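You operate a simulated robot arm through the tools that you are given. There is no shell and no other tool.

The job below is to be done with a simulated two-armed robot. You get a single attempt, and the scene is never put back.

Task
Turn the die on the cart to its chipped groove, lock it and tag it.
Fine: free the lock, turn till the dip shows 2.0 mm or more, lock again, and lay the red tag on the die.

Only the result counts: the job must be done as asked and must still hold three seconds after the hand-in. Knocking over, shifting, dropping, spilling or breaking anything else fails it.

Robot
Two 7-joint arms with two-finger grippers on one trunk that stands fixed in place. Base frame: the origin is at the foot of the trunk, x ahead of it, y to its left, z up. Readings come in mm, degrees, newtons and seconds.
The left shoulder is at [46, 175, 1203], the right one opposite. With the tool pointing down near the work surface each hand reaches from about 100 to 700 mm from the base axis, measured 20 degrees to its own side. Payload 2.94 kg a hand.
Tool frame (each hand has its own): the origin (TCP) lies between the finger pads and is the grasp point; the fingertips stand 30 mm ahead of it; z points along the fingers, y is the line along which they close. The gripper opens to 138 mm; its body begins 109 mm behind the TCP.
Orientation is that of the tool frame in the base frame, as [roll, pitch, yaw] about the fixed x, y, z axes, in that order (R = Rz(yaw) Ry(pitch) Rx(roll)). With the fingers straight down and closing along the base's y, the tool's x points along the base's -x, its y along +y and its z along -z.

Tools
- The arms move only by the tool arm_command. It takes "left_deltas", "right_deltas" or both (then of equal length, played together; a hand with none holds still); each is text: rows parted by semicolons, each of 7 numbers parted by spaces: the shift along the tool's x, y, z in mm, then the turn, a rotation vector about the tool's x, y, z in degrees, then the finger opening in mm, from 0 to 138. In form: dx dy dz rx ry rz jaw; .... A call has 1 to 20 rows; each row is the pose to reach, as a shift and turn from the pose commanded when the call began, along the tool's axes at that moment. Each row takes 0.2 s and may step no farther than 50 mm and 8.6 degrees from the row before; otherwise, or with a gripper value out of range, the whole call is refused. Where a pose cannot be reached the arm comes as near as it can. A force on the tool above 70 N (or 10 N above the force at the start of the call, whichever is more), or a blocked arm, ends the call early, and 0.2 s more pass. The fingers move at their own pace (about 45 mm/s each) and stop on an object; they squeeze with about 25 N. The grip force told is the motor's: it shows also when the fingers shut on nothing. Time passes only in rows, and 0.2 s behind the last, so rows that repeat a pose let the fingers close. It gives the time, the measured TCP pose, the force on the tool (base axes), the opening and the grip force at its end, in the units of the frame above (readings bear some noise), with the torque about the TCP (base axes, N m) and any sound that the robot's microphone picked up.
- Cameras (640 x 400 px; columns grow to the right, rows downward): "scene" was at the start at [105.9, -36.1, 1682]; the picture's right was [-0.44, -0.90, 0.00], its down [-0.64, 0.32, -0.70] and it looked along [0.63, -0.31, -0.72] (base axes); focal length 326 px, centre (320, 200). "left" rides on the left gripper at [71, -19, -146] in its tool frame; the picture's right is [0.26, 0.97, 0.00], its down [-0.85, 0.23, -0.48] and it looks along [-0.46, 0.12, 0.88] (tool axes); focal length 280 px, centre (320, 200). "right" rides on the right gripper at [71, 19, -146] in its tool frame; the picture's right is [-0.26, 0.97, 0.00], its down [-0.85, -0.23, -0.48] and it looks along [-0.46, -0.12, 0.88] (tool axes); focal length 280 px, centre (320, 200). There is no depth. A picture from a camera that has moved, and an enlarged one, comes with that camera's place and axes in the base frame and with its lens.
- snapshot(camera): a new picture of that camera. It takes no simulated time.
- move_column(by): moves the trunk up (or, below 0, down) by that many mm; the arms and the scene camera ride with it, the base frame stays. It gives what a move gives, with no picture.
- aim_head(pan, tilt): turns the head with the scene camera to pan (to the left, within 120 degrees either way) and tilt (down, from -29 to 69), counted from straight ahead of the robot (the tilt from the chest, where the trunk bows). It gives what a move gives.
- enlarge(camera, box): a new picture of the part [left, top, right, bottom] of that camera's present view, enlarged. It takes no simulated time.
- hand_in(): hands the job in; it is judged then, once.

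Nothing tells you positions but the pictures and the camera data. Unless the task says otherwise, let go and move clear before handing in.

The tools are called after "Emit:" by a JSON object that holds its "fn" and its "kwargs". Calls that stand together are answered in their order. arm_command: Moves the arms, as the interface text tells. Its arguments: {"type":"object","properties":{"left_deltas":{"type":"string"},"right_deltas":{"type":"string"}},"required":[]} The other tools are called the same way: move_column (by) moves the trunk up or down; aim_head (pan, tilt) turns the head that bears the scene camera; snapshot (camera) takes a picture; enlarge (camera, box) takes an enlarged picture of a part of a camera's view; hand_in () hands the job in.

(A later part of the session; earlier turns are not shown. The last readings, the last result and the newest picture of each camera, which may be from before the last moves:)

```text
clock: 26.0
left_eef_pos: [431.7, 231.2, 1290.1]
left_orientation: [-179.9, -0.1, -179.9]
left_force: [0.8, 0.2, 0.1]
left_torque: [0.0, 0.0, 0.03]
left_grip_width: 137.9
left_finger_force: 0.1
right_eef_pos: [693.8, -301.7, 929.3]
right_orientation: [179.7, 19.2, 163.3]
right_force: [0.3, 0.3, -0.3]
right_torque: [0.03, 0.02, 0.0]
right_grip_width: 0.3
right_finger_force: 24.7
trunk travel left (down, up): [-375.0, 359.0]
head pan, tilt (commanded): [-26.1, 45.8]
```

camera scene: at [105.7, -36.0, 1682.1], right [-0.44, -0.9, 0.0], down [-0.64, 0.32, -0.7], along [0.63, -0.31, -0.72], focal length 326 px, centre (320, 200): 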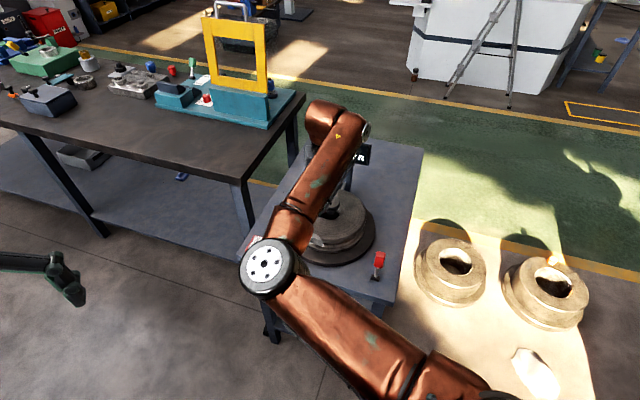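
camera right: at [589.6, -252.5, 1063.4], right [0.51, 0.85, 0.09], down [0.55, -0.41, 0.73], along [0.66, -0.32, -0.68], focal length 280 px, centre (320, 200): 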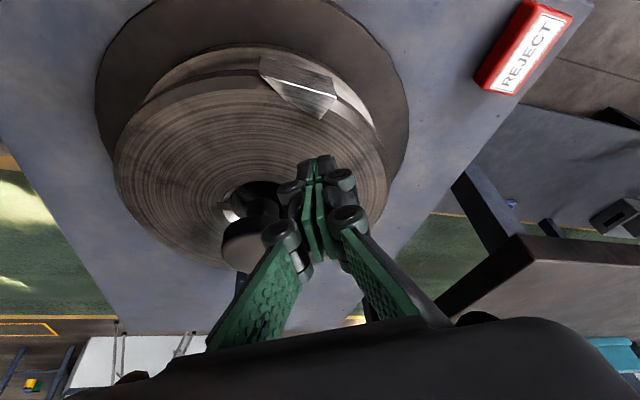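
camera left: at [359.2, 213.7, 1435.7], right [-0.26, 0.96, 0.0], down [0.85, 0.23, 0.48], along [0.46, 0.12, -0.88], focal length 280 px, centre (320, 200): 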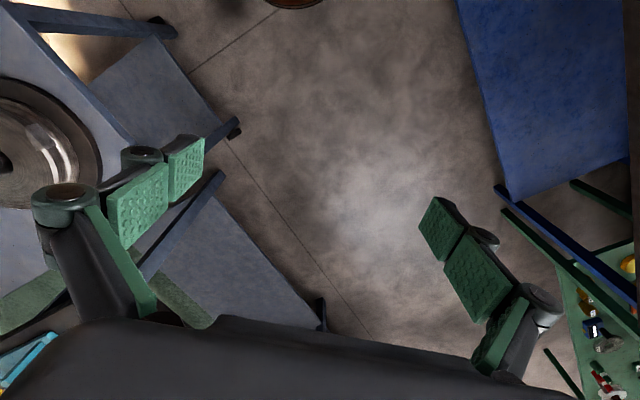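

Emit:
{"fn": "arm_command", "kwargs": {"right_deltas": "0.7 0 1.9 0 0 0 0; 1.4 0 3.8 0 0 0 0; 1.7 0 4.7 0 0 0 0; 1.7 0 4.7 0 0 0 0"}}

Emit:
{"fn": "enlarge", "kwargs": {"camera": "right", "box": [180, 60, 460, 300]}}

```text
clock: 27.0
left_eef_pos: [432.7, 230.3, 1291.0]
left_orientation: [-180.0, -0.1, -179.9]
left_force: [0.0, -0.1, -0.9]
left_torque: [-0.02, 0.0, 0.01]
left_grip_width: 137.9
left_finger_force: 0.0
right_eef_pos: [693.7, -301.6, 924.0]
right_orientation: [179.6, 19.2, 163.4]
right_force: [-0.1, 0.1, 0.4]
right_torque: [0.0, 0.03, 0.03]
right_grip_width: 0.0
right_finger_force: 24.4
trunk travel left (down, up): [-375.0, 359.0]
head pan, tilt (commanded): [-26.1, 45.8]
```

```text
1.67 times, centred on (320, 180) of right
camera zoom: at [589.3, -251.7, 1039.0], right [0.51, 0.85, 0.09], down [0.55, -0.41, 0.73], along [0.66, -0.32, -0.68], focal length 467 px, centre (320, 233)
```

zoom: 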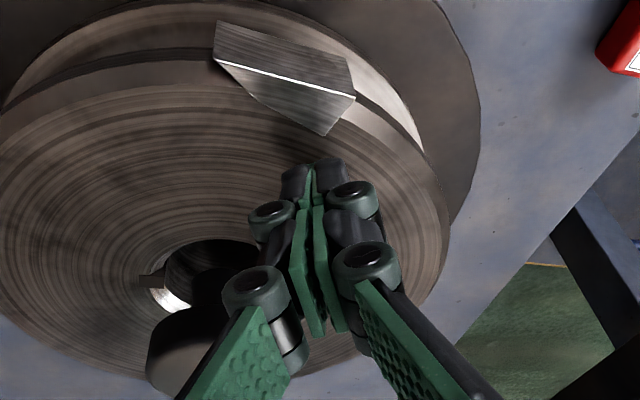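

No contact yet at TCP z 924. I'll continue down in small steps.

Emit:
{"fn": "arm_command", "kwargs": {"right_deltas": "0.5 0 1.4 0 0 0 0; 1.0 0 2.8 0 0 0 0; 1.4 0 3.8 0 0 0 0; 1.4 0 3.8 0 0 0 0"}}

```text
clock: 28.0
left_eef_pos: [431.0, 230.6, 1291.5]
left_orientation: [-179.9, 0.0, -179.9]
left_force: [0.3, -0.3, 0.8]
left_torque: [-0.01, 0.0, 0.0]
left_grip_width: 138.2
left_finger_force: 0.1
right_eef_pos: [694.3, -302.8, 920.8]
right_orientation: [179.6, 19.2, 163.5]
right_force: [-1.2, -0.5, 4.7]
right_torque: [-0.02, 0.05, -0.04]
right_grip_width: 6.1
right_finger_force: 28.4
trunk travel left (down, up): [-375.0, 359.0]
head pan, tilt (commanded): [-26.1, 45.8]
```

Contact is felt, with about 5 N upward. I'll press slightly more, to around 20 N.

Emit:
{"fn": "arm_command", "kwargs": {"right_deltas": "0.4 0 1.0 0 0 0 0; 0.7 0 2.0 0 0 0 0; 0.7 0 2.0 0 0 0 0"}}

Emit:
{"fn": "enlarge", "kwargs": {"camera": "right", "box": [180, 60, 460, 300]}}

```text
clock: 28.8
left_eef_pos: [430.0, 231.9, 1290.8]
left_orientation: [-179.9, 0.2, -179.9]
left_force: [0.5, 0.5, 0.4]
left_torque: [0.01, -0.01, 0.03]
left_grip_width: 138.2
left_finger_force: 0.1
right_eef_pos: [693.6, -303.6, 920.7]
right_orientation: [179.7, 19.4, 163.5]
right_force: [-0.2, -2.2, 16.2]
right_torque: [-0.01, 0.03, -0.11]
right_grip_width: 5.9
right_finger_force: 28.3
trunk travel left (down, up): [-375.0, 359.0]
head pan, tilt (commanded): [-26.1, 45.8]
```

```text
1.67 times, centred on (320, 180) of right
camera zoom: at [588.5, -251.6, 1034.7], right [0.51, 0.85, 0.09], down [0.55, -0.41, 0.73], along [0.66, -0.32, -0.68], focal length 467 px, centre (320, 233)
```

zoom: 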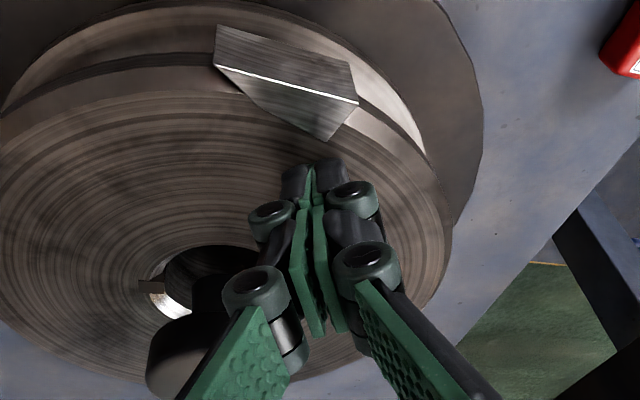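

About 16 N of pressing force is on the die. I'll sweep a 20° counter-clockwise trial arc around the centre, pressing slightly more, and see if the die follows.

Emit:
{"fn": "arm_command", "kwargs": {"right_deltas": "2.7 -2.8 0 0 0 0 0; 5.1 -5.6 -0.8 0 0 0 0; 7.3 -8.6 -1.6 0 0 0 0; 9.5 -11.6 -2.4 0 0 0 0; 11.4 -14.9 -3.1 0 0 0 0; 13.3 -18.1 -3.8 0 0 0 0; 15 -21.4 -4.4 0 0 0 0; 16.6 -24.8 -5 0 0 0 0"}}

Emit:
{"fn": "enlarge", "kwargs": {"camera": "right", "box": [180, 60, 460, 300]}}

Emit:
{"fn": "enlarge", "kwargs": {"camera": "scene", "box": [240, 90, 440, 280]}}

```text
clock: 30.6
left_eef_pos: [430.7, 233.2, 1291.4]
left_orientation: [-179.7, 0.2, -179.9]
left_force: [1.0, -0.1, 0.4]
left_torque: [0.02, 0.05, -0.01]
left_grip_width: 138.0
left_finger_force: 0.1
right_eef_pos: [669.7, -319.7, 919.9]
right_orientation: [179.5, 19.6, 163.5]
right_force: [7.0, 7.8, 24.1]
right_torque: [0.23, -0.15, -0.02]
right_grip_width: 6.0
right_finger_force: 28.8
trunk travel left (down, up): [-375.0, 359.0]
head pan, tilt (commanded): [-26.1, 45.8]
```

```text
1.67 times, centred on (320, 180) of right
camera zoom: at [564.8, -268.2, 1034.6], right [0.51, 0.86, 0.09], down [0.55, -0.41, 0.73], along [0.66, -0.32, -0.68], focal length 467 px, centre (320, 233)
```

zoom: 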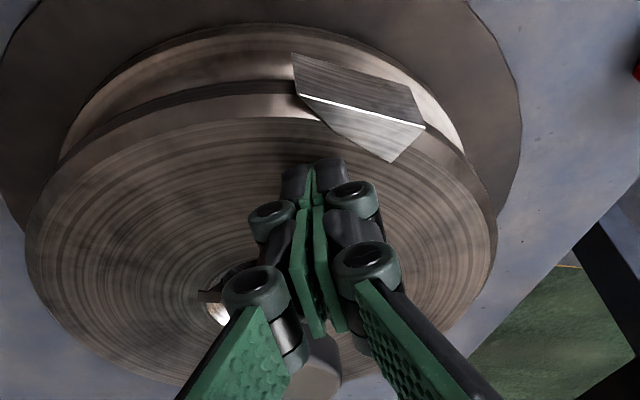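

```text
2.11 times, centred on (340, 185) of scene
camera zoom: at [104.1, -32.9, 1682.3], right [-0.44, -0.9, 0.0], down [-0.64, 0.31, -0.7], along [0.63, -0.31, -0.72], focal length 687 px, centre (278, 232)
```

zoom: 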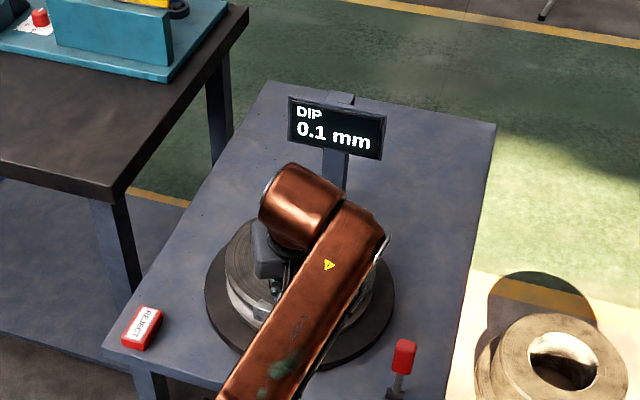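

The die did not follow: the tips just slid at about 10 N, so the lock may still be holding. I'll lift off, return to the lever and push it further inward to find its true end.

Emit:
{"fn": "arm_command", "kwargs": {"right_deltas": "-5 0 -14 0 0 0 0; -10 0 -28 0 4 0 0; -16 0 -43 0 8 0 0; -22 0 -58 0 12 0 10; -27 0 -72 0 16 0 30; -31 0 -85 0 20 0 60; -31 0 -85 0 20 0 80"}}

Emit:
{"fn": "enlarge", "kwargs": {"camera": "scene", "box": [350, 230, 410, 290]}}

```text
clock: 32.2
left_eef_pos: [431.4, 231.2, 1290.9]
left_orientation: [-179.9, 0.0, -180.0]
left_force: [0.2, -0.6, -0.5]
left_torque: [0.0, -0.01, -0.01]
left_grip_width: 138.0
left_finger_force: 0.1
right_eef_pos: [670.6, -321.9, 1007.0]
right_orientation: [179.7, -0.9, 163.6]
right_force: [1.2, -0.9, 0.0]
right_torque: [0.0, -0.01, 0.0]
right_grip_width: 77.1
right_finger_force: 0.0
trunk travel left (down, up): [-375.0, 359.0]
head pan, tilt (commanded): [-26.1, 45.8]
```

```text
6.67 times, centred on (380, 260) of scene
camera zoom: at [106.0, -35.6, 1682.0], right [-0.44, -0.9, 0.0], down [-0.64, 0.32, -0.7], along [0.63, -0.31, -0.72], focal length 2175 px, centre (-80, -200)
```

zoom: 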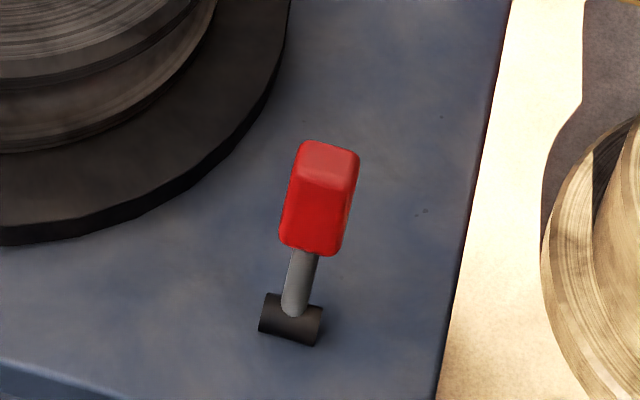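

The lever is clearly leaning about 26° inward from its pivot at (497, -415). I'll bring the hand back over it, yawed again to its axis, with the jaws open.

Emit:
{"fn": "arm_command", "kwargs": {"right_deltas": "14 -19 0 0 0 4 80; 29 -38 0 0 0 8 80; 43 -57 0 0 0 12 80; 58 -76 0 0 0 16 80; 73 -95 0 0 0 20 80; 88 -114 0 0 0 24 80; 103 -134 0 0 0 27 80; 116 -151 3 0 0 28.6 80; 116 -151 5 0 0 28.6 80"}}

Emit:
{"fn": "snapshot", "kwargs": {"camera": "right"}}

```text
clock: 34.2
left_eef_pos: [431.2, 231.2, 1290.3]
left_orientation: [-179.8, 0.0, -179.9]
left_force: [0.1, 0.2, 0.8]
left_torque: [-0.03, -0.02, -0.01]
left_grip_width: 138.1
left_finger_force: 0.1
right_eef_pos: [516.8, -433.6, 1003.2]
right_orientation: [-179.9, -0.9, 134.9]
right_force: [0.8, 0.7, 0.6]
right_torque: [-0.02, 0.0, -0.01]
right_grip_width: 79.9
right_finger_force: 0.0
trunk travel left (down, up): [-375.0, 359.0]
head pan, tilt (commanded): [-26.1, 45.8]
```

```text
taken
camera right: at [482.5, -371.7, 1150.0], right [0.87, 0.5, -0.01], down [0.44, -0.77, 0.46], along [0.22, -0.4, -0.89], focal length 280 px, centre (320, 200)
```

right: 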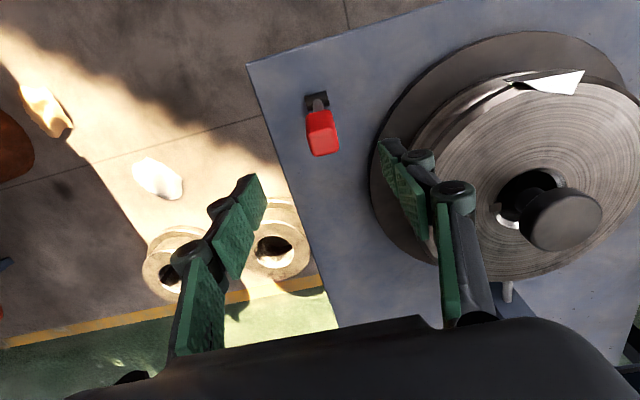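

Emit:
{"fn": "arm_command", "kwargs": {"right_deltas": "0 0 22 0 0 0 80; 1 0 44 0 0 0 80; 1 0 66 0 0 0 80; 1 0 88 0 0 0 80; 1 0 108 0 0 0 80; 1 0 122 0 0 0 80; 1 0 131 0 0 0 80; 1 0 131 0 0 0 80"}}

Emit:
{"fn": "snapshot", "kwargs": {"camera": "right"}}

```text
clock: 36.0
left_eef_pos: [431.5, 231.3, 1289.9]
left_orientation: [-179.8, 0.0, -179.9]
left_force: [0.0, -0.5, -0.1]
left_torque: [-0.03, 0.02, -0.04]
left_grip_width: 137.6
left_finger_force: 0.0
right_eef_pos: [514.8, -432.0, 872.8]
right_orientation: [-179.9, -0.9, 134.9]
right_force: [-0.7, -0.1, -0.1]
right_torque: [-0.01, 0.04, 0.01]
right_grip_width: 80.1
right_finger_force: 0.1
trunk travel left (down, up): [-375.0, 359.0]
head pan, tilt (commanded): [-26.1, 45.8]
```

```text
taken
camera right: at [480.5, -370.0, 1019.3], right [0.87, 0.5, -0.01], down [0.44, -0.77, 0.46], along [0.22, -0.4, -0.89], focal length 280 px, centre (320, 200)
```

right: 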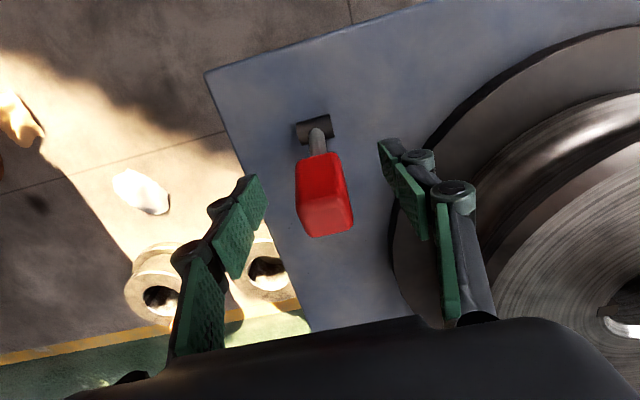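

The handle is between the pads. I'll close on it and then ease it further inward.

Emit:
{"fn": "arm_command", "kwargs": {"right_deltas": "0 0 0 0 0 0 60; 0 0 0 0 0 0 40; 0 0 0 0 0 0 20; 0 0 0 0 0 0 10; 0 0 0 0 0 0 5; 0 0 0 0 0 0 5"}}

```text
clock: 37.4
left_eef_pos: [431.9, 232.2, 1291.2]
left_orientation: [-179.9, -0.1, -180.0]
left_force: [-0.2, 0.3, 0.1]
left_torque: [0.02, 0.0, -0.01]
left_grip_width: 138.0
left_finger_force: 0.1
right_eef_pos: [516.5, -430.5, 871.8]
right_orientation: [-179.8, -1.0, 135.0]
right_force: [6.1, 5.4, -2.4]
right_torque: [0.1, -0.18, 0.06]
right_grip_width: 27.0
right_finger_force: 45.0
trunk travel left (down, up): [-375.0, 359.0]
head pan, tilt (commanded): [-26.1, 45.8]
```

Emit:
{"fn": "arm_command", "kwargs": {"right_deltas": "-2 0 0.9 0 2 0 5; -4.1 0 1.8 0 4 0 5; -6 0 2.8 0 6 0 5; -8 0 3.9 0 8 0 5; -8 0 3.9 0 8 0 5"}}

Emit:
{"fn": "snapshot", "kwargs": {"camera": "right"}}

```text
clock: 38.6
left_eef_pos: [432.3, 231.7, 1290.0]
left_orientation: [-179.9, 0.0, -179.9]
left_force: [-0.1, 0.7, -0.3]
left_torque: [0.02, 0.01, 0.01]
left_grip_width: 138.1
left_finger_force: 0.0
right_eef_pos: [523.4, -438.1, 868.6]
right_orientation: [-179.9, -8.8, 135.0]
right_force: [16.4, 0.6, 7.3]
right_torque: [-0.17, -0.49, 0.05]
right_grip_width: 27.2
right_finger_force: 44.7
trunk travel left (down, up): [-375.0, 359.0]
head pan, tilt (commanded): [-26.1, 45.8]
```

```text
taken
camera right: at [502.5, -389.9, 1024.0], right [0.87, 0.5, -0.04], down [0.48, -0.81, 0.34], along [0.14, -0.32, -0.94], focal length 280 px, centre (320, 200)
```

right: 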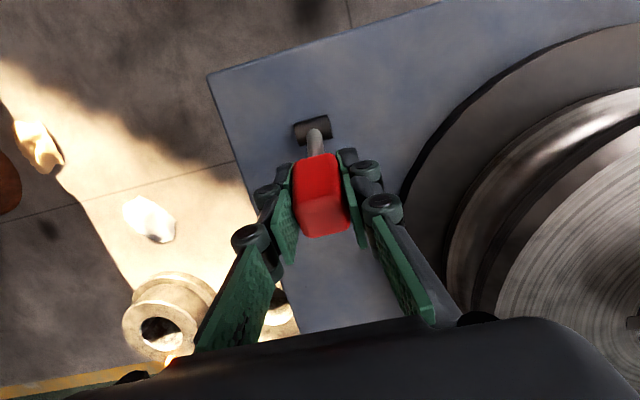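

The lever keeps moving with no stop and no resistance, so it has more travel. I'll continue inward another 16°.

Emit:
{"fn": "arm_command", "kwargs": {"right_deltas": "-2 0 0.9 0 2 0 5; -4.1 0 1.8 0 4 0 5; -6 0 2.8 0 6 0 5; -8 0 3.9 0 8 0 5; -9.9 0 5.1 0 10 0 5; -11.7 0 6.3 0 12 0 5; -13.5 0 7.6 0 14 0 5; -15.3 0 9 0 16 0 5; -15.3 0 9 0 16 0 5"}}

Emit:
{"fn": "snapshot", "kwargs": {"camera": "right"}}

```text
clock: 40.6
left_eef_pos: [430.5, 234.8, 1291.1]
left_orientation: [-179.9, 0.0, -180.0]
left_force: [0.0, 0.5, 0.5]
left_torque: [0.0, -0.01, -0.04]
left_grip_width: 138.3
left_finger_force: 0.0
right_eef_pos: [530.4, -443.5, 858.8]
right_orientation: [-179.9, -25.0, 134.9]
right_force: [-4.1, 21.1, 8.9]
right_torque: [-0.17, -0.32, 0.01]
right_grip_width: 26.6
right_finger_force: 45.2
trunk travel left (down, up): [-375.0, 359.0]
head pan, tilt (commanded): [-26.1, 45.8]
```

```text
taken
camera right: at [541.4, -428.7, 1020.3], right [0.85, 0.51, -0.11], down [0.52, -0.85, 0.07], along [-0.06, -0.12, -0.99], focal length 280 px, centre (320, 200)
```

right: 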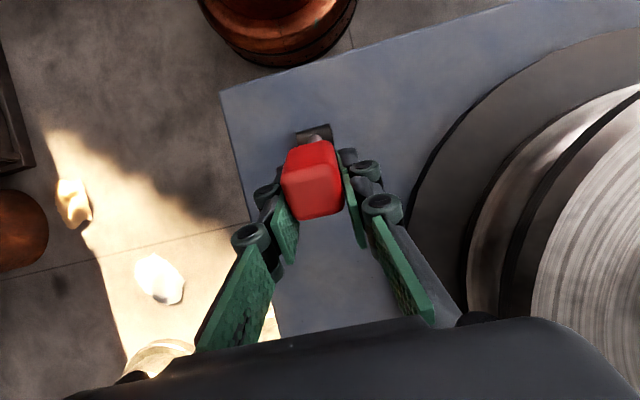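

The lever now appears to be at about 31° inward, and the pads slip on it with about 18 N of resistance, so this looks like its true stop. I'll press a touch more to make sure, then release and look.

Emit:
{"fn": "arm_command", "kwargs": {"right_deltas": "-2 0 1 0 0 0 5; -4 0 2 0 0 0 5; -4 0 2 0 0 0 5"}}

Emit:
{"fn": "snapshot", "kwargs": {"camera": "right"}}

```text
clock: 41.4
left_eef_pos: [429.4, 235.2, 1290.5]
left_orientation: [-179.8, 0.1, 180.0]
left_force: [1.1, 0.7, -0.1]
left_torque: [0.04, 0.01, 0.01]
left_grip_width: 137.7
left_finger_force: 0.0
right_eef_pos: [530.4, -445.7, 856.5]
right_orientation: [180.0, -25.1, 135.0]
right_force: [-7.3, 20.0, 18.3]
right_torque: [0.65, 0.35, 0.13]
right_grip_width: 26.7
right_finger_force: 45.2
trunk travel left (down, up): [-375.0, 359.0]
head pan, tilt (commanded): [-26.1, 45.8]
```

```text
taken
camera right: at [542.6, -430.3, 1018.5], right [0.85, 0.51, -0.11], down [0.52, -0.85, 0.07], along [-0.06, -0.12, -0.99], focal length 280 px, centre (320, 200)
```

right: 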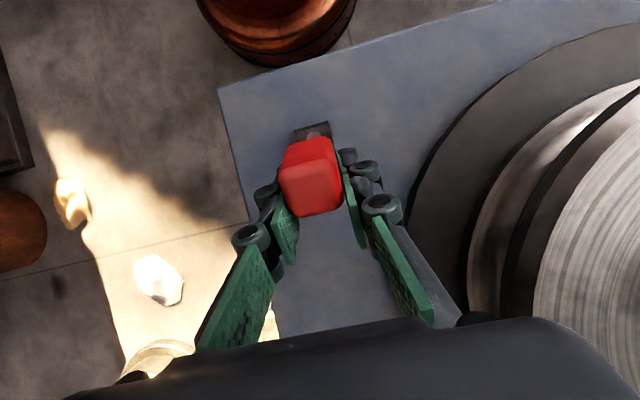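

Emit:
{"fn": "arm_command", "kwargs": {"right_deltas": "0 0 0 0 0 0 40; 0 0 0 0 0 0 60; 0 0 0 0 0 0 80; 7 0 -15 0 -2 0 80; 15 0 -32 0 -6 0 80; 24 0 -52 0 -11 0 80; 34 0 -72 0 -16 0 80; 44 0 -95 0 -21 0 80; 54 0 -117 0 -25 0 80; 54 0 -117 0 -25 0 80"}}

Emit:
{"fn": "enlarge", "kwargs": {"camera": "scene", "box": [350, 230, 410, 290]}}

Emit:
{"fn": "snapshot", "kwargs": {"camera": "right"}}

```text
clock: 43.6
left_eef_pos: [432.5, 230.5, 1290.2]
left_orientation: [-179.9, 0.0, -179.9]
left_force: [-0.1, -0.3, 0.3]
left_torque: [0.0, 0.01, 0.0]
left_grip_width: 138.3
left_finger_force: 0.1
right_eef_pos: [533.0, -448.9, 983.0]
right_orientation: [-180.0, 0.1, 135.1]
right_force: [0.5, -0.3, 0.4]
right_torque: [0.02, 0.05, 0.02]
right_grip_width: 80.3
right_finger_force: 0.2
trunk travel left (down, up): [-375.0, 359.0]
head pan, tilt (commanded): [-26.1, 45.8]
```

```text
6.67 times, centred on (380, 260) of scene
camera zoom: at [106.3, -36.2, 1682.0], right [-0.44, -0.9, 0.0], down [-0.64, 0.32, -0.7], along [0.63, -0.31, -0.72], focal length 2175 px, centre (-80, -200)
```

zoom: 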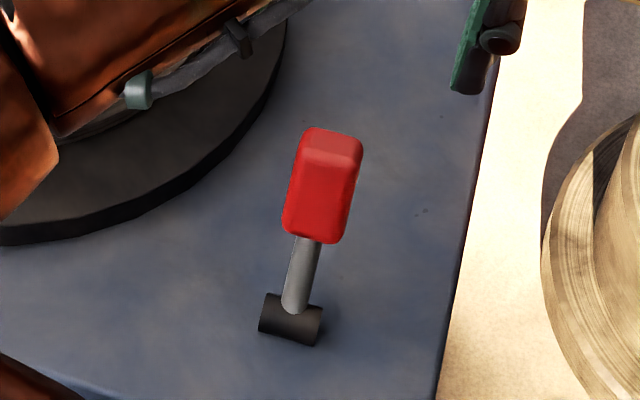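

```text
taken
camera right: at [496.8, -384.9, 1128.0], right [0.87, 0.5, 0.0], down [0.44, -0.76, 0.48], along [0.24, -0.41, -0.88], focal length 280 px, centre (320, 200)
```

right: 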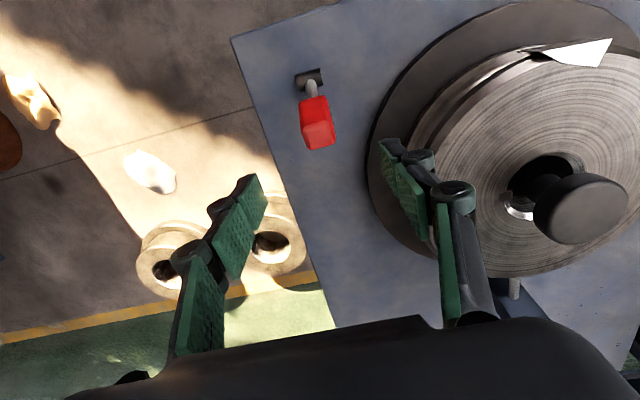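

The lever now leans about 38° inward, further than before. Before testing the die again, I'll look closely at the chip and rim to find a better way of turning.

Emit:
{"fn": "enlarge", "kwargs": {"camera": "right", "box": [520, 20, 640, 100]}}

Emit:
{"fn": "enlarge", "kwargs": {"camera": "right", "box": [360, 0, 640, 300]}}

Emit:
{"fn": "enlarge", "kwargs": {"camera": "scene", "box": [280, 130, 400, 270]}}

```text
5.00 times, centred on (580, 60) of right
camera zoom: at [496.8, -384.9, 1128.0], right [0.87, 0.5, 0.0], down [0.44, -0.76, 0.48], along [0.24, -0.41, -0.88], focal length 1402 px, centre (-980, 900)
```

zoom: 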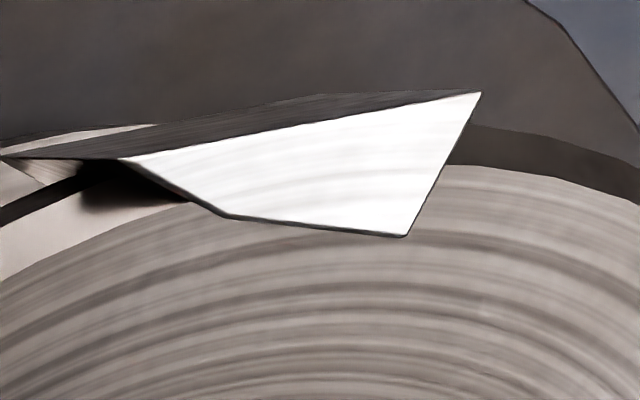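

```text
1.33 times, centred on (500, 150) of right
camera zoom: at [496.8, -384.9, 1128.0], right [0.87, 0.5, 0.0], down [0.44, -0.76, 0.48], along [0.24, -0.41, -0.88], focal length 374 px, centre (80, 267)
```

zoom: 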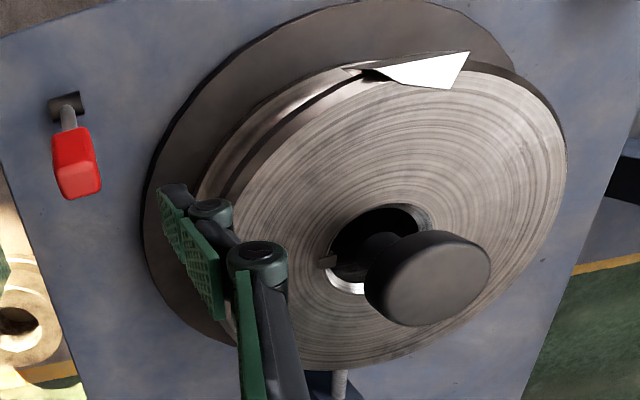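

```text
2.86 times, centred on (340, 200) of scene
camera zoom: at [106.3, -36.2, 1682.0], right [-0.44, -0.9, 0.0], down [-0.64, 0.32, -0.7], along [0.63, -0.31, -0.72], focal length 932 px, centre (263, 200)
```

zoom: 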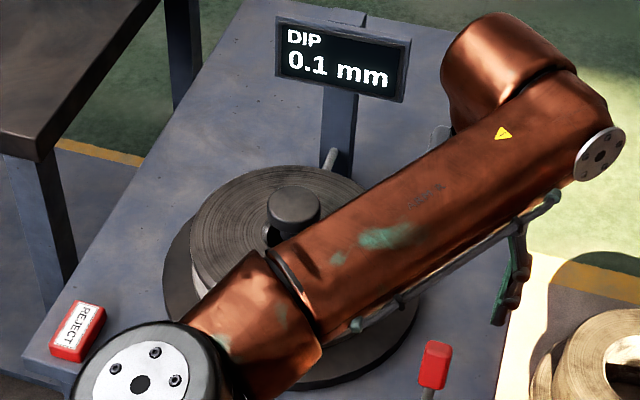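

The chip shows as a bright wedge standing slightly proud at the rim; the display still reads 0.1 mm. I'll return to the die with closed fingers and test a firmer press at about 140°, away from the chip.

Emit:
{"fn": "arm_command", "kwargs": {"right_deltas": "0 5 -12 0 0 -2 60; 0 20 -22 0 0 -4 40; -1 40 -25 0 0 -7 20; -2 60 -25 0 0 -10 5; -2 80 -25 0 0 -13 0; -3 100 -25 0 0 -16 0; -4 120 -25 0 0 -19 0; -5 140 -25 0 0 -22 0; -6 162 -25 0 0 -25 0; -6 184 -25 0 0 -28.4 0; -6 184 -25 0 0 -28.4 0"}}

```text
clock: 46.0
left_eef_pos: [432.7, 231.7, 1290.4]
left_orientation: [-179.8, 0.1, -179.9]
left_force: [0.7, 0.1, 0.3]
left_torque: [-0.04, 0.01, -0.02]
left_grip_width: 138.0
left_finger_force: 0.0
right_eef_pos: [667.1, -323.4, 1007.9]
right_orientation: [-179.9, 0.0, 163.4]
right_force: [0.0, -0.4, -0.2]
right_torque: [0.02, -0.03, -0.02]
right_grip_width: 0.2
right_finger_force: 24.6
trunk travel left (down, up): [-375.0, 359.0]
head pan, tilt (commanded): [-26.1, 45.8]
```

Emit:
{"fn": "arm_command", "kwargs": {"right_deltas": "0 0 15 0 -4 0 0; 0 0 30 0 -8 0 0; 0 0 45 0 -12 0 0; 0 0 60 0 -16 0 0; 0 0 74 0 -20 0 0; 0 0 82 0 -20 0 0; 0 0 82 0 -20 0 0"}}

Emit:
{"fn": "snapshot", "kwargs": {"camera": "right"}}

```text
clock: 47.6
left_eef_pos: [431.0, 231.3, 1290.7]
left_orientation: [-179.9, 0.1, -180.0]
left_force: [-0.3, 0.3, 0.0]
left_torque: [0.02, -0.01, -0.04]
left_grip_width: 138.0
left_finger_force: 0.1
right_eef_pos: [666.6, -322.9, 924.9]
right_orientation: [-179.9, 20.1, 163.3]
right_force: [-0.4, -0.1, 0.7]
right_torque: [0.01, 0.0, 0.01]
right_grip_width: 0.0
right_finger_force: 24.9
trunk travel left (down, up): [-375.0, 359.0]
head pan, tilt (commanded): [-26.1, 45.8]
```

```text
taken
camera right: at [560.8, -271.3, 1037.6], right [0.51, 0.85, 0.09], down [0.54, -0.4, 0.74], along [0.67, -0.33, -0.67], focal length 280 px, centre (320, 200)
```

right: 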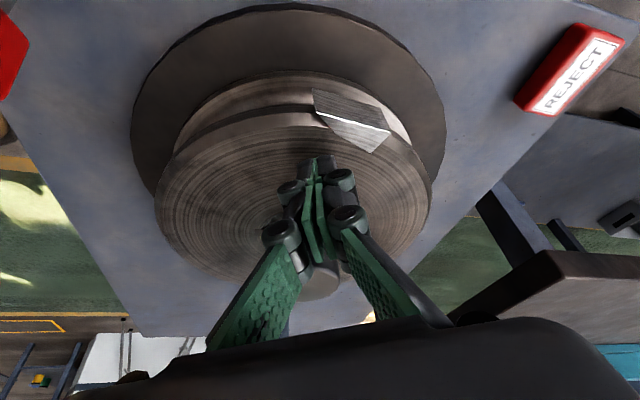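

Emit:
{"fn": "arm_command", "kwargs": {"right_deltas": "0.7 0 1.9 0 0 0 0; 1.4 0 3.8 0 0 0 0; 2.1 0 5.6 0 0 0 0; 2.7 0 7.5 0 0 0 0; 2.7 0 7.5 0 0 0 0"}}

```text
clock: 48.8
left_eef_pos: [430.2, 232.0, 1290.9]
left_orientation: [-180.0, 0.1, -179.9]
left_force: [-1.1, 0.0, -0.1]
left_torque: [-0.02, -0.02, -0.02]
left_grip_width: 137.9
left_finger_force: 0.1
right_eef_pos: [665.9, -323.4, 920.1]
right_orientation: [-179.8, 20.4, 163.4]
right_force: [-1.4, -0.3, 17.5]
right_torque: [0.0, 0.09, -0.06]
right_grip_width: 6.1
right_finger_force: 28.3
trunk travel left (down, up): [-375.0, 359.0]
head pan, tilt (commanded): [-26.1, 45.8]
```

The tips press with about 17 N. I'll increase it to around 40 N and sweep a 20° arc to see if the die follows now.

Emit:
{"fn": "arm_command", "kwargs": {"right_deltas": "0.7 0 1.9 0 0 0 0; 1.4 0 3.8 0 0 0 0; 2.7 -3.7 3.3 0 0 0 0; 3.9 -7.4 2.8 0 0 0 0; 5 -11.1 2.4 0 0 0 0; 5.9 -14.9 2.1 0 0 0 0; 6.6 -18.7 1.8 0 0 0 0; 7.2 -22.5 1.6 0 0 0 0; 7.7 -26.4 1.5 0 0 0 0; 8 -30.4 1.4 0 0 0 0"}}

Emit:
{"fn": "snapshot", "kwargs": {"camera": "right"}}

Emit:
{"fn": "enlarge", "kwargs": {"camera": "scene", "box": [240, 90, 440, 280]}}

```text
clock: 51.0
left_eef_pos: [430.4, 234.7, 1290.0]
left_orientation: [-179.8, 0.0, -179.9]
left_force: [-0.9, -0.4, 0.1]
left_torque: [0.01, -0.01, 0.01]
left_grip_width: 138.2
left_finger_force: 0.0
right_eef_pos: [653.3, -345.7, 921.9]
right_orientation: [-179.9, 20.8, 163.6]
right_force: [6.2, 16.5, 37.6]
right_torque: [0.49, -0.13, -0.03]
right_grip_width: 6.1
right_finger_force: 28.9
trunk travel left (down, up): [-375.0, 359.0]
head pan, tilt (commanded): [-26.1, 45.8]
```

```text
taken
camera right: at [545.4, -294.5, 1031.8], right [0.51, 0.86, 0.09], down [0.53, -0.4, 0.75], along [0.68, -0.33, -0.66], focal length 280 px, centre (320, 200)
```

right: 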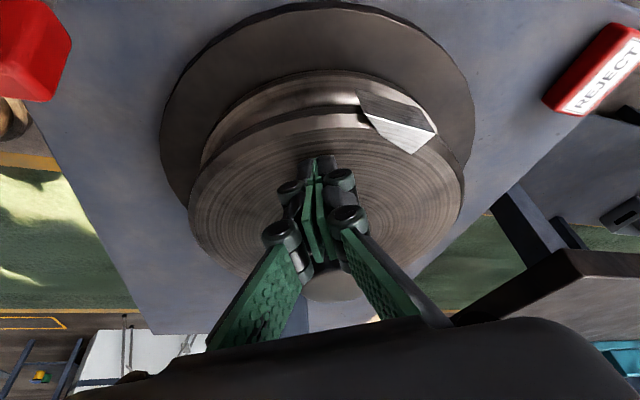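

```text
2.11 times, centred on (340, 185) of scene
camera zoom: at [102.8, -30.6, 1682.5], right [-0.44, -0.9, 0.0], down [-0.64, 0.31, -0.7], along [0.63, -0.31, -0.71], focal length 687 px, centre (278, 232)
```

zoom: 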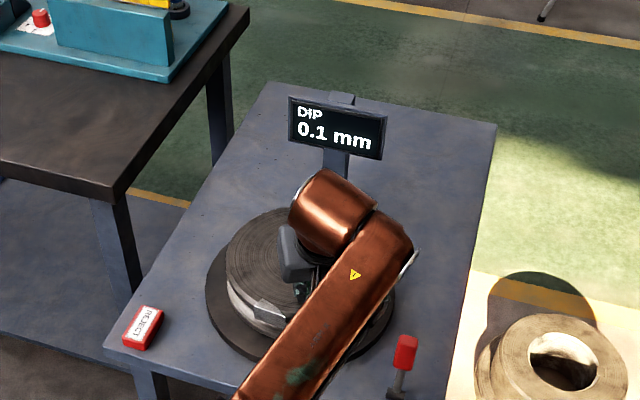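

The die still hasn't moved under about 17 N at the rim, so I believe the lock is still on. I'll lift off and go back to feel out the lever's full travel in both directions.

Emit:
{"fn": "arm_command", "kwargs": {"right_deltas": "-5 0 -14 0 0 0 0; -10 0 -28 0 4 0 0; -16 0 -43 0 8 0 0; -22 0 -58 0 12 0 10; -27 0 -72 0 16 0 30; -31 0 -85 0 20 0 60; -31 0 -85 0 20 0 80"}}

Emit:
{"fn": "enlarge", "kwargs": {"camera": "right", "box": [0, 0, 200, 140]}}

Emit:
{"fn": "snapshot", "kwargs": {"camera": "right"}}

```text
clock: 52.6
left_eef_pos: [430.5, 231.2, 1290.6]
left_orientation: [-180.0, 0.0, -179.9]
left_force: [0.0, 0.6, -0.4]
left_torque: [-0.01, 0.0, 0.01]
left_grip_width: 138.0
left_finger_force: 0.1
right_eef_pos: [651.9, -348.7, 1004.8]
right_orientation: [-180.0, -0.1, 163.3]
right_force: [0.4, -0.1, 0.2]
right_torque: [0.06, -0.02, 0.03]
right_grip_width: 77.1
right_finger_force: 0.0
trunk travel left (down, up): [-375.0, 359.0]
head pan, tilt (commanded): [-26.1, 45.8]
```

```text
2.86 times, centred on (100, 70) of right
camera zoom: at [589.8, -310.5, 1149.6], right [0.53, 0.85, 0.0], down [0.75, -0.46, 0.48], along [0.4, -0.25, -0.88], focal length 801 px, centre (949, 571)
```

zoom: 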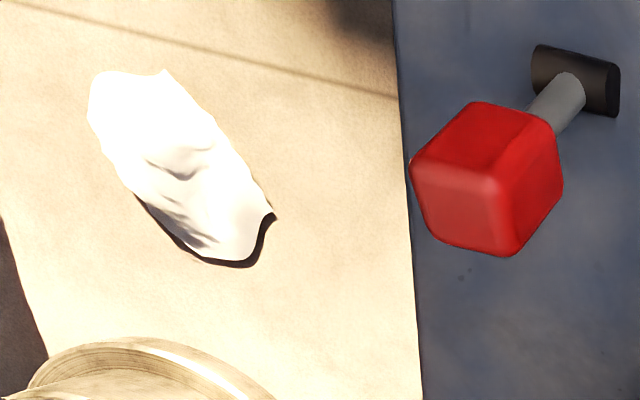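

```text
taken
camera right: at [589.8, -310.5, 1149.6], right [0.53, 0.85, 0.0], down [0.75, -0.46, 0.48], along [0.4, -0.25, -0.88], focal length 280 px, centre (320, 200)
```

right: 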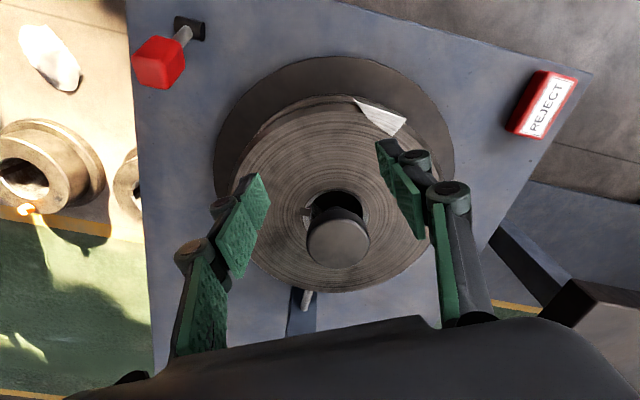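

The die isn't following friction alone, and from this view the chip looks like a wedge standing proud of the rim. I'll enlarge it to see whether it could serve as a dog to push against.

Emit:
{"fn": "enlarge", "kwargs": {"camera": "right", "box": [340, 80, 420, 140]}}

Emit:
{"fn": "enlarge", "kwargs": {"camera": "right", "box": [200, 40, 460, 310]}}

Emit:
{"fn": "enlarge", "kwargs": {"camera": "scene", "box": [270, 170, 400, 280]}}

```text
6.67 times, centred on (380, 110) of right
camera zoom: at [589.8, -310.5, 1149.6], right [0.53, 0.85, 0.0], down [0.75, -0.46, 0.48], along [0.4, -0.25, -0.88], focal length 1869 px, centre (-80, 800)
```

zoom: 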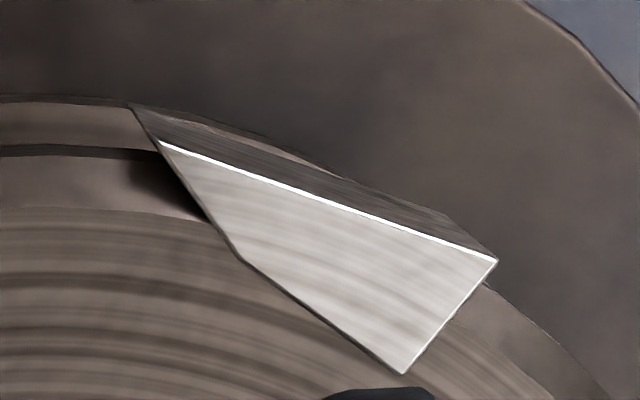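

```text
1.48 times, centred on (330, 175) of right
camera zoom: at [589.8, -310.5, 1149.6], right [0.53, 0.85, 0.0], down [0.75, -0.46, 0.48], along [0.4, -0.25, -0.88], focal length 415 px, centre (305, 237)
```

zoom: 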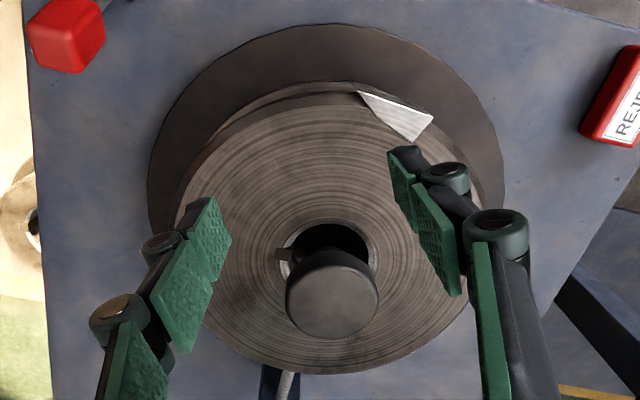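

```text
3.64 times, centred on (335, 225) of scene
camera zoom: at [105.9, -35.0, 1682.0], right [-0.44, -0.9, 0.0], down [-0.64, 0.32, -0.7], along [0.63, -0.31, -0.72], focal length 1186 px, centre (266, 109)
```

zoom: 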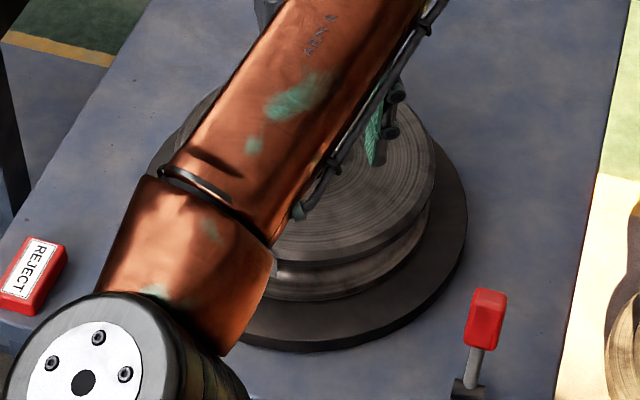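

The chip wedge spans about 118° to 142° at the rim. I'll try once more by friction, near 160° at a larger radius of 100 mm with a harder press of about 55 N, which gives almost twice the torque.

Emit:
{"fn": "arm_command", "kwargs": {"right_deltas": "3 0 12 0 -4 0 50; 6 0 26 0 -8 0 20; 9 0 42 0 -12 0 0; 11 0 58 0 -16 0 0; 11.3 -0.6 70 0 -20 0 0; 11.3 -0.6 80 0 -20 0 0; 11.3 -0.6 80 0 -20 0 0"}}

```text
clock: 54.2
left_eef_pos: [432.1, 230.6, 1290.9]
left_orientation: [-179.9, 0.0, -179.9]
left_force: [-0.5, -0.6, -0.2]
left_torque: [0.01, -0.01, -0.02]
left_grip_width: 138.1
left_finger_force: 0.0
right_eef_pos: [641.1, -348.5, 924.5]
right_orientation: [-179.9, 20.0, 163.5]
right_force: [0.4, -0.1, -0.2]
right_torque: [0.0, 0.02, 0.02]
right_grip_width: 0.0
right_finger_force: 25.2
trunk travel left (down, up): [-375.0, 359.0]
head pan, tilt (commanded): [-26.1, 45.8]
```

Emit:
{"fn": "arm_command", "kwargs": {"right_deltas": "0.7 0 1.9 0 0 0 0; 1.4 0 3.8 0 0 0 0; 2.1 0 5.6 0 0 0 0; 2.7 0 7.5 0 0 0 0; 3.4 0 9.4 0 0 0 0; 4.1 0 11.3 0 0 0 0; 4.1 0 11.3 0 0 0 0"}}

```text
clock: 55.8
left_eef_pos: [426.2, 233.0, 1292.8]
left_orientation: [-179.8, 0.3, -179.9]
left_force: [-0.3, 0.0, 0.1]
left_torque: [0.0, 0.0, -0.01]
left_grip_width: 138.2
left_finger_force: 0.0
right_eef_pos: [639.3, -346.3, 920.9]
right_orientation: [-179.6, 20.9, 163.4]
right_force: [-5.6, -3.2, 48.7]
right_torque: [-0.02, 0.23, -0.39]
right_grip_width: 5.8
right_finger_force: 28.5
trunk travel left (down, up): [-375.0, 359.0]
head pan, tilt (commanded): [-26.1, 45.8]
```

Emit:
{"fn": "arm_command", "kwargs": {"right_deltas": "0.3 -3 0.9 0 0 0 0; 0.3 -6 0.9 0 0 0 0; 0.1 -9 1 0 0 0 0; -0.1 -12.1 1 0 0 0 0; -0.4 -15 1.1 0 0 0 0; -0.7 -18 1.3 0 0 0 0; -1.2 -21 1.4 0 0 0 0; -1.7 -24 1.6 0 0 0 0; -2.4 -27 1.8 0 0 0 0; -3.1 -29.9 2.1 0 0 0 0; -4 -33 2.4 0 0 0 0; -4.8 -35.6 2.7 0 0 0 0"}}

Emit:
{"fn": "snapshot", "kwargs": {"camera": "right"}}

Emit:
{"fn": "enlarge", "kwargs": {"camera": "scene", "box": [240, 90, 440, 280]}}

```text
clock: 58.4
left_eef_pos: [429.3, 236.2, 1291.3]
left_orientation: [-179.7, 0.2, -179.8]
left_force: [-0.2, 0.0, -0.2]
left_torque: [0.03, 0.0, -0.01]
left_grip_width: 138.2
left_finger_force: 0.1
right_eef_pos: [637.6, -378.5, 921.0]
right_orientation: [-179.7, 21.0, 163.7]
right_force: [1.9, 19.5, 43.2]
right_torque: [0.64, 0.01, -0.01]
right_grip_width: 5.8
right_finger_force: 28.7
trunk travel left (down, up): [-375.0, 359.0]
head pan, tilt (commanded): [-26.1, 45.8]
```

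```text
taken
camera right: at [529.8, -326.4, 1031.3], right [0.51, 0.86, 0.09], down [0.53, -0.39, 0.75], along [0.68, -0.33, -0.66], focal length 280 px, centre (320, 200)
```

right: 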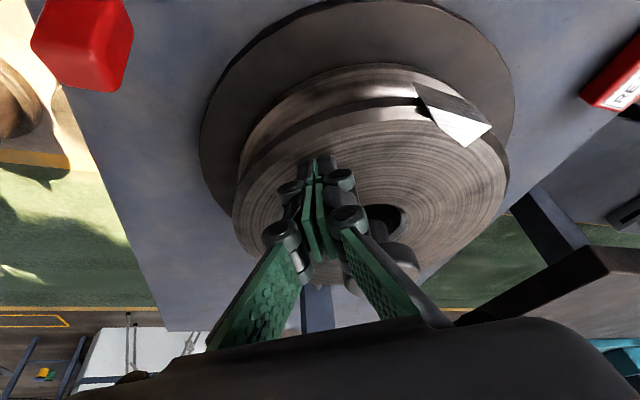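

```text
2.11 times, centred on (340, 185) of scene
camera zoom: at [101.4, -29.1, 1682.6], right [-0.44, -0.9, 0.0], down [-0.64, 0.31, -0.7], along [0.63, -0.31, -0.71], focal length 687 px, centre (278, 232)
```

zoom: 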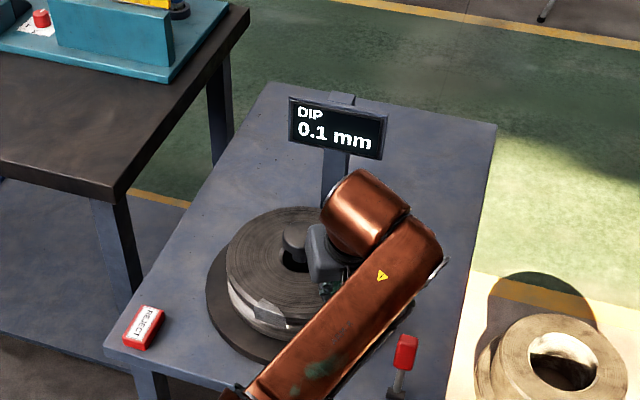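

The die still hasn't budged with about 1.9 N·m, so the lock is not free yet. Maybe the lever has a stiff over-centre point or works the other way; I'll lift off and go push it with closed fingertips, which can't slip like the pads did.

Emit:
{"fn": "arm_command", "kwargs": {"right_deltas": "-5 0 -14 0 0 0 0; -10 0 -28 0 4 0 0; -16 0 -43 0 8 0 0; -22 0 -58 0 12 0 0; -27 0 -72 0 16 0 0; -31 0 -85 0 20 0 0; -31 0 -85 0 20 0 0"}}

Emit:
{"fn": "enlarge", "kwargs": {"camera": "scene", "box": [350, 230, 410, 290]}}

```text
clock: 60.0
left_eef_pos: [431.7, 230.8, 1291.7]
left_orientation: [-179.8, 0.0, -180.0]
left_force: [0.3, -1.0, -1.4]
left_torque: [0.01, -0.01, 0.01]
left_grip_width: 138.2
left_finger_force: 0.2
right_eef_pos: [635.8, -382.3, 1001.1]
right_orientation: [-179.8, 0.0, 163.3]
right_force: [0.6, -0.1, -0.2]
right_torque: [-0.01, -0.01, 0.0]
right_grip_width: 0.0
right_finger_force: 28.4
trunk travel left (down, up): [-375.0, 359.0]
head pan, tilt (commanded): [-26.1, 45.8]
```

```text
6.67 times, centred on (380, 260) of scene
camera zoom: at [105.9, -34.7, 1682.0], right [-0.44, -0.9, 0.0], down [-0.64, 0.32, -0.7], along [0.63, -0.31, -0.72], focal length 2175 px, centre (-80, -200)
```

zoom: 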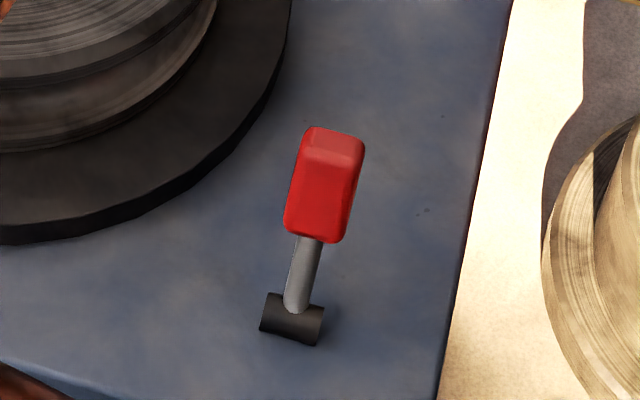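

I'll position the closed fingers on the outer side of the lever, yawed to its swing plane, then push it inward and downward.

Emit:
{"fn": "arm_command", "kwargs": {"right_deltas": "14 -7 0 0 0 3 0; 28 -15 0 0 0 6 0; 42 -22 0 0 0 9 0; 56 -30 0 0 0 12 0; 70 -37 0 0 0 16 0; 84 -45 0 0 0 20 0; 98 -52 0 0 0 24 0; 112 -60 0 0 0 27 0; 124 -66 0 0 0 28.3 0; 124 -66 0 0 0 28.3 0"}}

Emit:
{"fn": "arm_command", "kwargs": {"right_deltas": "0 0 20 0 0 0 0; 0 0 40 0 0 0 0; 0 0 60 0 0 0 0; 0 0 80 0 0 0 0; 0 0 95 0 0 0 0; 0 0 103 0 0 0 0; 0 0 103 0 0 0 0"}}

Emit:
{"fn": "snapshot", "kwargs": {"camera": "right"}}

Emit:
{"fn": "enlarge", "kwargs": {"camera": "scene", "box": [340, 220, 420, 290]}}

```text
clock: 62.2
left_eef_pos: [431.9, 231.5, 1290.6]
left_orientation: [-179.9, 0.0, -179.9]
left_force: [-0.1, -0.2, -0.2]
left_torque: [-0.02, 0.04, 0.03]
left_grip_width: 137.8
left_finger_force: 0.1
right_eef_pos: [497.8, -411.2, 1002.6]
right_orientation: [180.0, 0.0, 135.0]
right_force: [0.6, 0.7, -0.5]
right_torque: [0.01, -0.02, 0.01]
right_grip_width: 0.2
right_finger_force: 28.6
trunk travel left (down, up): [-375.0, 359.0]
head pan, tilt (commanded): [-26.1, 45.8]
```

```text
clock: 63.8
left_eef_pos: [432.4, 231.1, 1289.9]
left_orientation: [-179.9, 0.0, -179.9]
left_force: [-0.4, -0.7, 0.1]
left_torque: [0.03, -0.01, -0.02]
left_grip_width: 137.7
left_finger_force: 0.0
right_eef_pos: [497.7, -410.8, 898.6]
right_orientation: [-179.9, 0.1, 135.0]
right_force: [0.0, 0.0, -0.1]
right_torque: [0.03, 0.01, 0.04]
right_grip_width: 0.0
right_finger_force: 27.9
trunk travel left (down, up): [-375.0, 359.0]
head pan, tilt (commanded): [-26.1, 45.8]
```

```text
taken
camera right: at [461.4, -347.3, 1043.7], right [0.87, 0.5, 0.0], down [0.44, -0.76, 0.48], along [0.24, -0.41, -0.88], focal length 280 px, centre (320, 200)
```

right: 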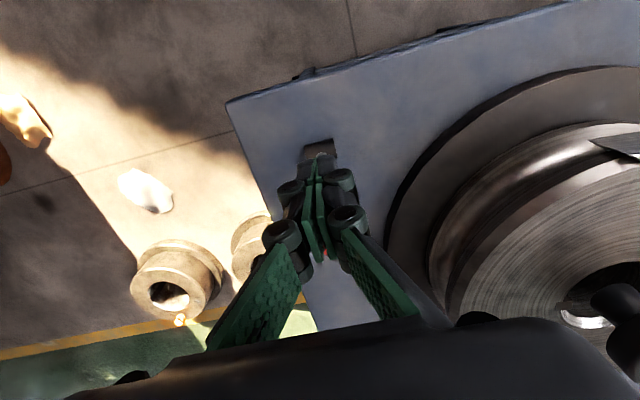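

```text
5.71 times, centred on (380, 255) of scene
camera zoom: at [105.8, -35.1, 1682.1], right [-0.44, -0.9, 0.0], down [-0.64, 0.32, -0.7], along [0.63, -0.31, -0.72], focal length 1864 px, centre (-23, -114)
```

zoom: 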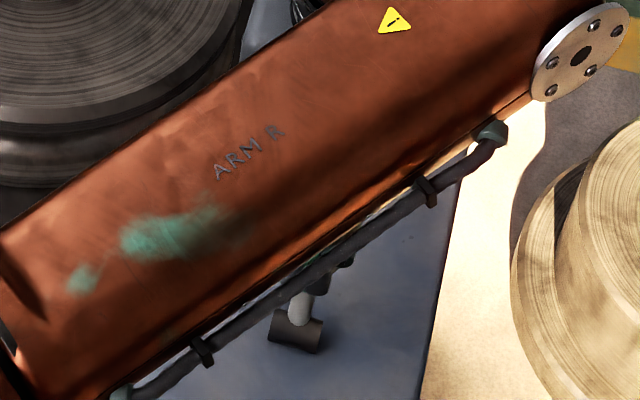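

Emit:
{"fn": "arm_command", "kwargs": {"right_deltas": "-4 0 0 0 0 0 0; -8 0 0 0 0 0 0; -12 0 0 0 0 0 0; -15 0 1 0 0 0 0; -18 0 3 0 0 0 0; -18 0 3 0 0 0 0"}}

```text
clock: 65.2
left_eef_pos: [427.6, 236.9, 1291.3]
left_orientation: [-179.7, 0.2, -179.8]
left_force: [-0.5, 0.0, 0.4]
left_torque: [-0.02, -0.03, 0.01]
left_grip_width: 138.4
left_finger_force: 0.0
right_eef_pos: [505.7, -418.6, 897.3]
right_orientation: [179.9, -0.2, 134.8]
right_force: [-36.4, 30.4, 19.6]
right_torque: [0.51, 0.9, 0.02]
right_grip_width: 6.1
right_finger_force: 28.8
trunk travel left (down, up): [-375.0, 359.0]
head pan, tilt (commanded): [-26.1, 45.8]
```

The lever resists with almost 50 N inward, so this is certainly its hard stop on that side. I'll back off, re-grip it, and then check the outward side.

Emit:
{"fn": "arm_command", "kwargs": {"right_deltas": "12 0 -3 0 0 0 0; 14 0 -25 0 0 0 0; 10 0 -50 0 0 0 30; 0 0 -65 0 0 0 60; -10 0 -72 0 0 0 80; -19 0 -72 0 0 0 80; -20 0 -50 0 0 0 80; -20 0 -28 0 0 0 80; -20 0 -6 0 0 0 80; -20 0 14 0 0 0 80; -20 0 27 0 0 0 80; -20 0 27 0 0 0 80"}}

Emit:
{"fn": "snapshot", "kwargs": {"camera": "right"}}

```text
clock: 67.8
left_eef_pos: [432.2, 231.6, 1290.6]
left_orientation: [-179.9, 0.1, -179.9]
left_force: [-0.6, 0.5, -0.6]
left_torque: [-0.01, -0.02, -0.01]
left_grip_width: 138.2
left_finger_force: 0.0
right_eef_pos: [525.9, -439.1, 869.1]
right_orientation: [-179.9, 0.1, 135.0]
right_force: [-1.1, 0.0, -0.4]
right_torque: [-0.01, -0.03, 0.02]
right_grip_width: 80.2
right_finger_force: 0.1
trunk travel left (down, up): [-375.0, 359.0]
head pan, tilt (commanded): [-26.1, 45.8]
```

```text
taken
camera right: at [489.1, -374.2, 1014.5], right [0.87, 0.5, 0.0], down [0.44, -0.76, 0.48], along [0.24, -0.41, -0.88], focal length 280 px, centre (320, 200)
```

right: 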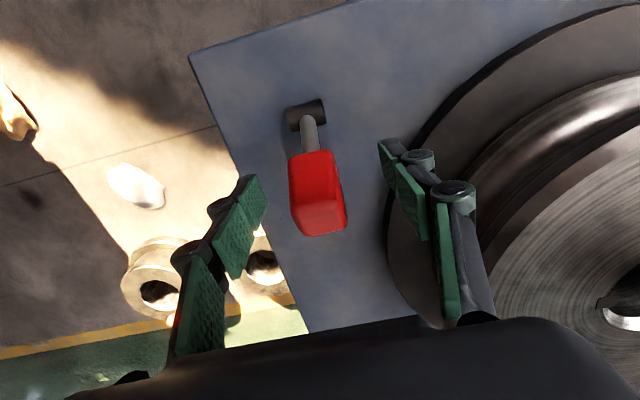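

The lever is at about 30° inward. I'll grip it and swing it outward past its starting angle, to see where the other stop is and whether anything clicks.

Emit:
{"fn": "arm_command", "kwargs": {"right_deltas": "0 0 0 0 0 0 60; 0 0 0 0 0 0 40; 0 0 0 0 0 0 20; 0 0 0 0 0 0 10; 0 0 0 0 0 0 5; 0 0 0 0 0 0 5"}}

```text
clock: 69.2
left_eef_pos: [431.9, 230.8, 1290.4]
left_orientation: [-179.9, 0.0, -180.0]
left_force: [-0.6, -0.8, -0.8]
left_torque: [0.05, -0.01, 0.02]
left_grip_width: 138.1
left_finger_force: 0.1
right_eef_pos: [524.2, -439.7, 869.1]
right_orientation: [-179.8, 0.0, 135.0]
right_force: [-5.9, -5.8, -0.5]
right_torque: [-0.19, 0.14, 0.06]
right_grip_width: 27.1
right_finger_force: 44.8
trunk travel left (down, up): [-375.0, 359.0]
head pan, tilt (commanded): [-26.1, 45.8]
```

Emit:
{"fn": "arm_command", "kwargs": {"right_deltas": "5.6 0 -3.1 0 -2 0 5; 11.5 0 -5.5 0 -4.5 0 5; 16.9 0 -7.3 0 -6.5 0 5; 22.5 0 -8.5 0 -8.5 0 5; 28.2 0 -9.3 0 -10.5 0 5; 33.9 0 -9.5 0 -12.5 0 5; 39.6 0 -9.3 0 -14.5 0 5; 45.3 0 -8.5 0 -16.5 0 5; 50.9 0 -7.3 0 -18.5 0 5; 56.3 0 -5.5 0 -20.5 0 5; 56.3 0 -5.5 0 -20.5 0 5"}}

Emit:
{"fn": "snapshot", "kwargs": {"camera": "right"}}

```text
clock: 71.6
left_eef_pos: [431.1, 230.1, 1290.4]
left_orientation: [180.0, 0.0, -179.9]
left_force: [0.1, -0.4, -0.1]
left_torque: [0.02, 0.03, 0.0]
left_grip_width: 138.0
left_finger_force: 0.1
right_eef_pos: [486.1, -401.0, 876.3]
right_orientation: [-180.0, 20.7, 135.0]
right_force: [7.0, -20.0, 12.0]
right_torque: [-1.18, -0.77, 0.34]
right_grip_width: 27.1
right_finger_force: 44.9
right hand out of reach, approached as far as the arm can: row 6
trunk travel left (down, up): [-375.0, 359.0]
head pan, tilt (commanded): [-26.1, 45.8]
```

```text
taken
camera right: at [415.8, -303.0, 986.3], right [0.86, 0.51, 0.09], down [0.28, -0.6, 0.75], along [0.44, -0.61, -0.66], focal length 280 px, centre (320, 200)
```

right: 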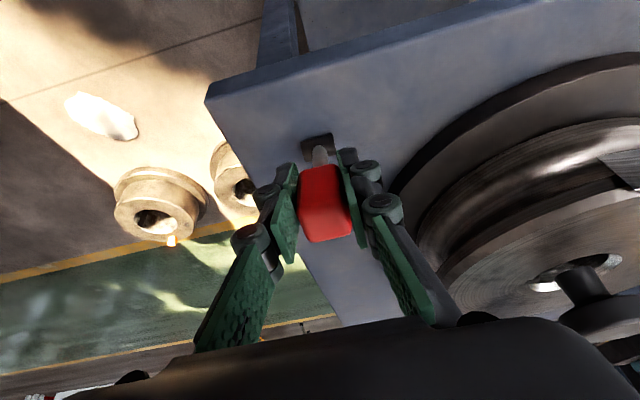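

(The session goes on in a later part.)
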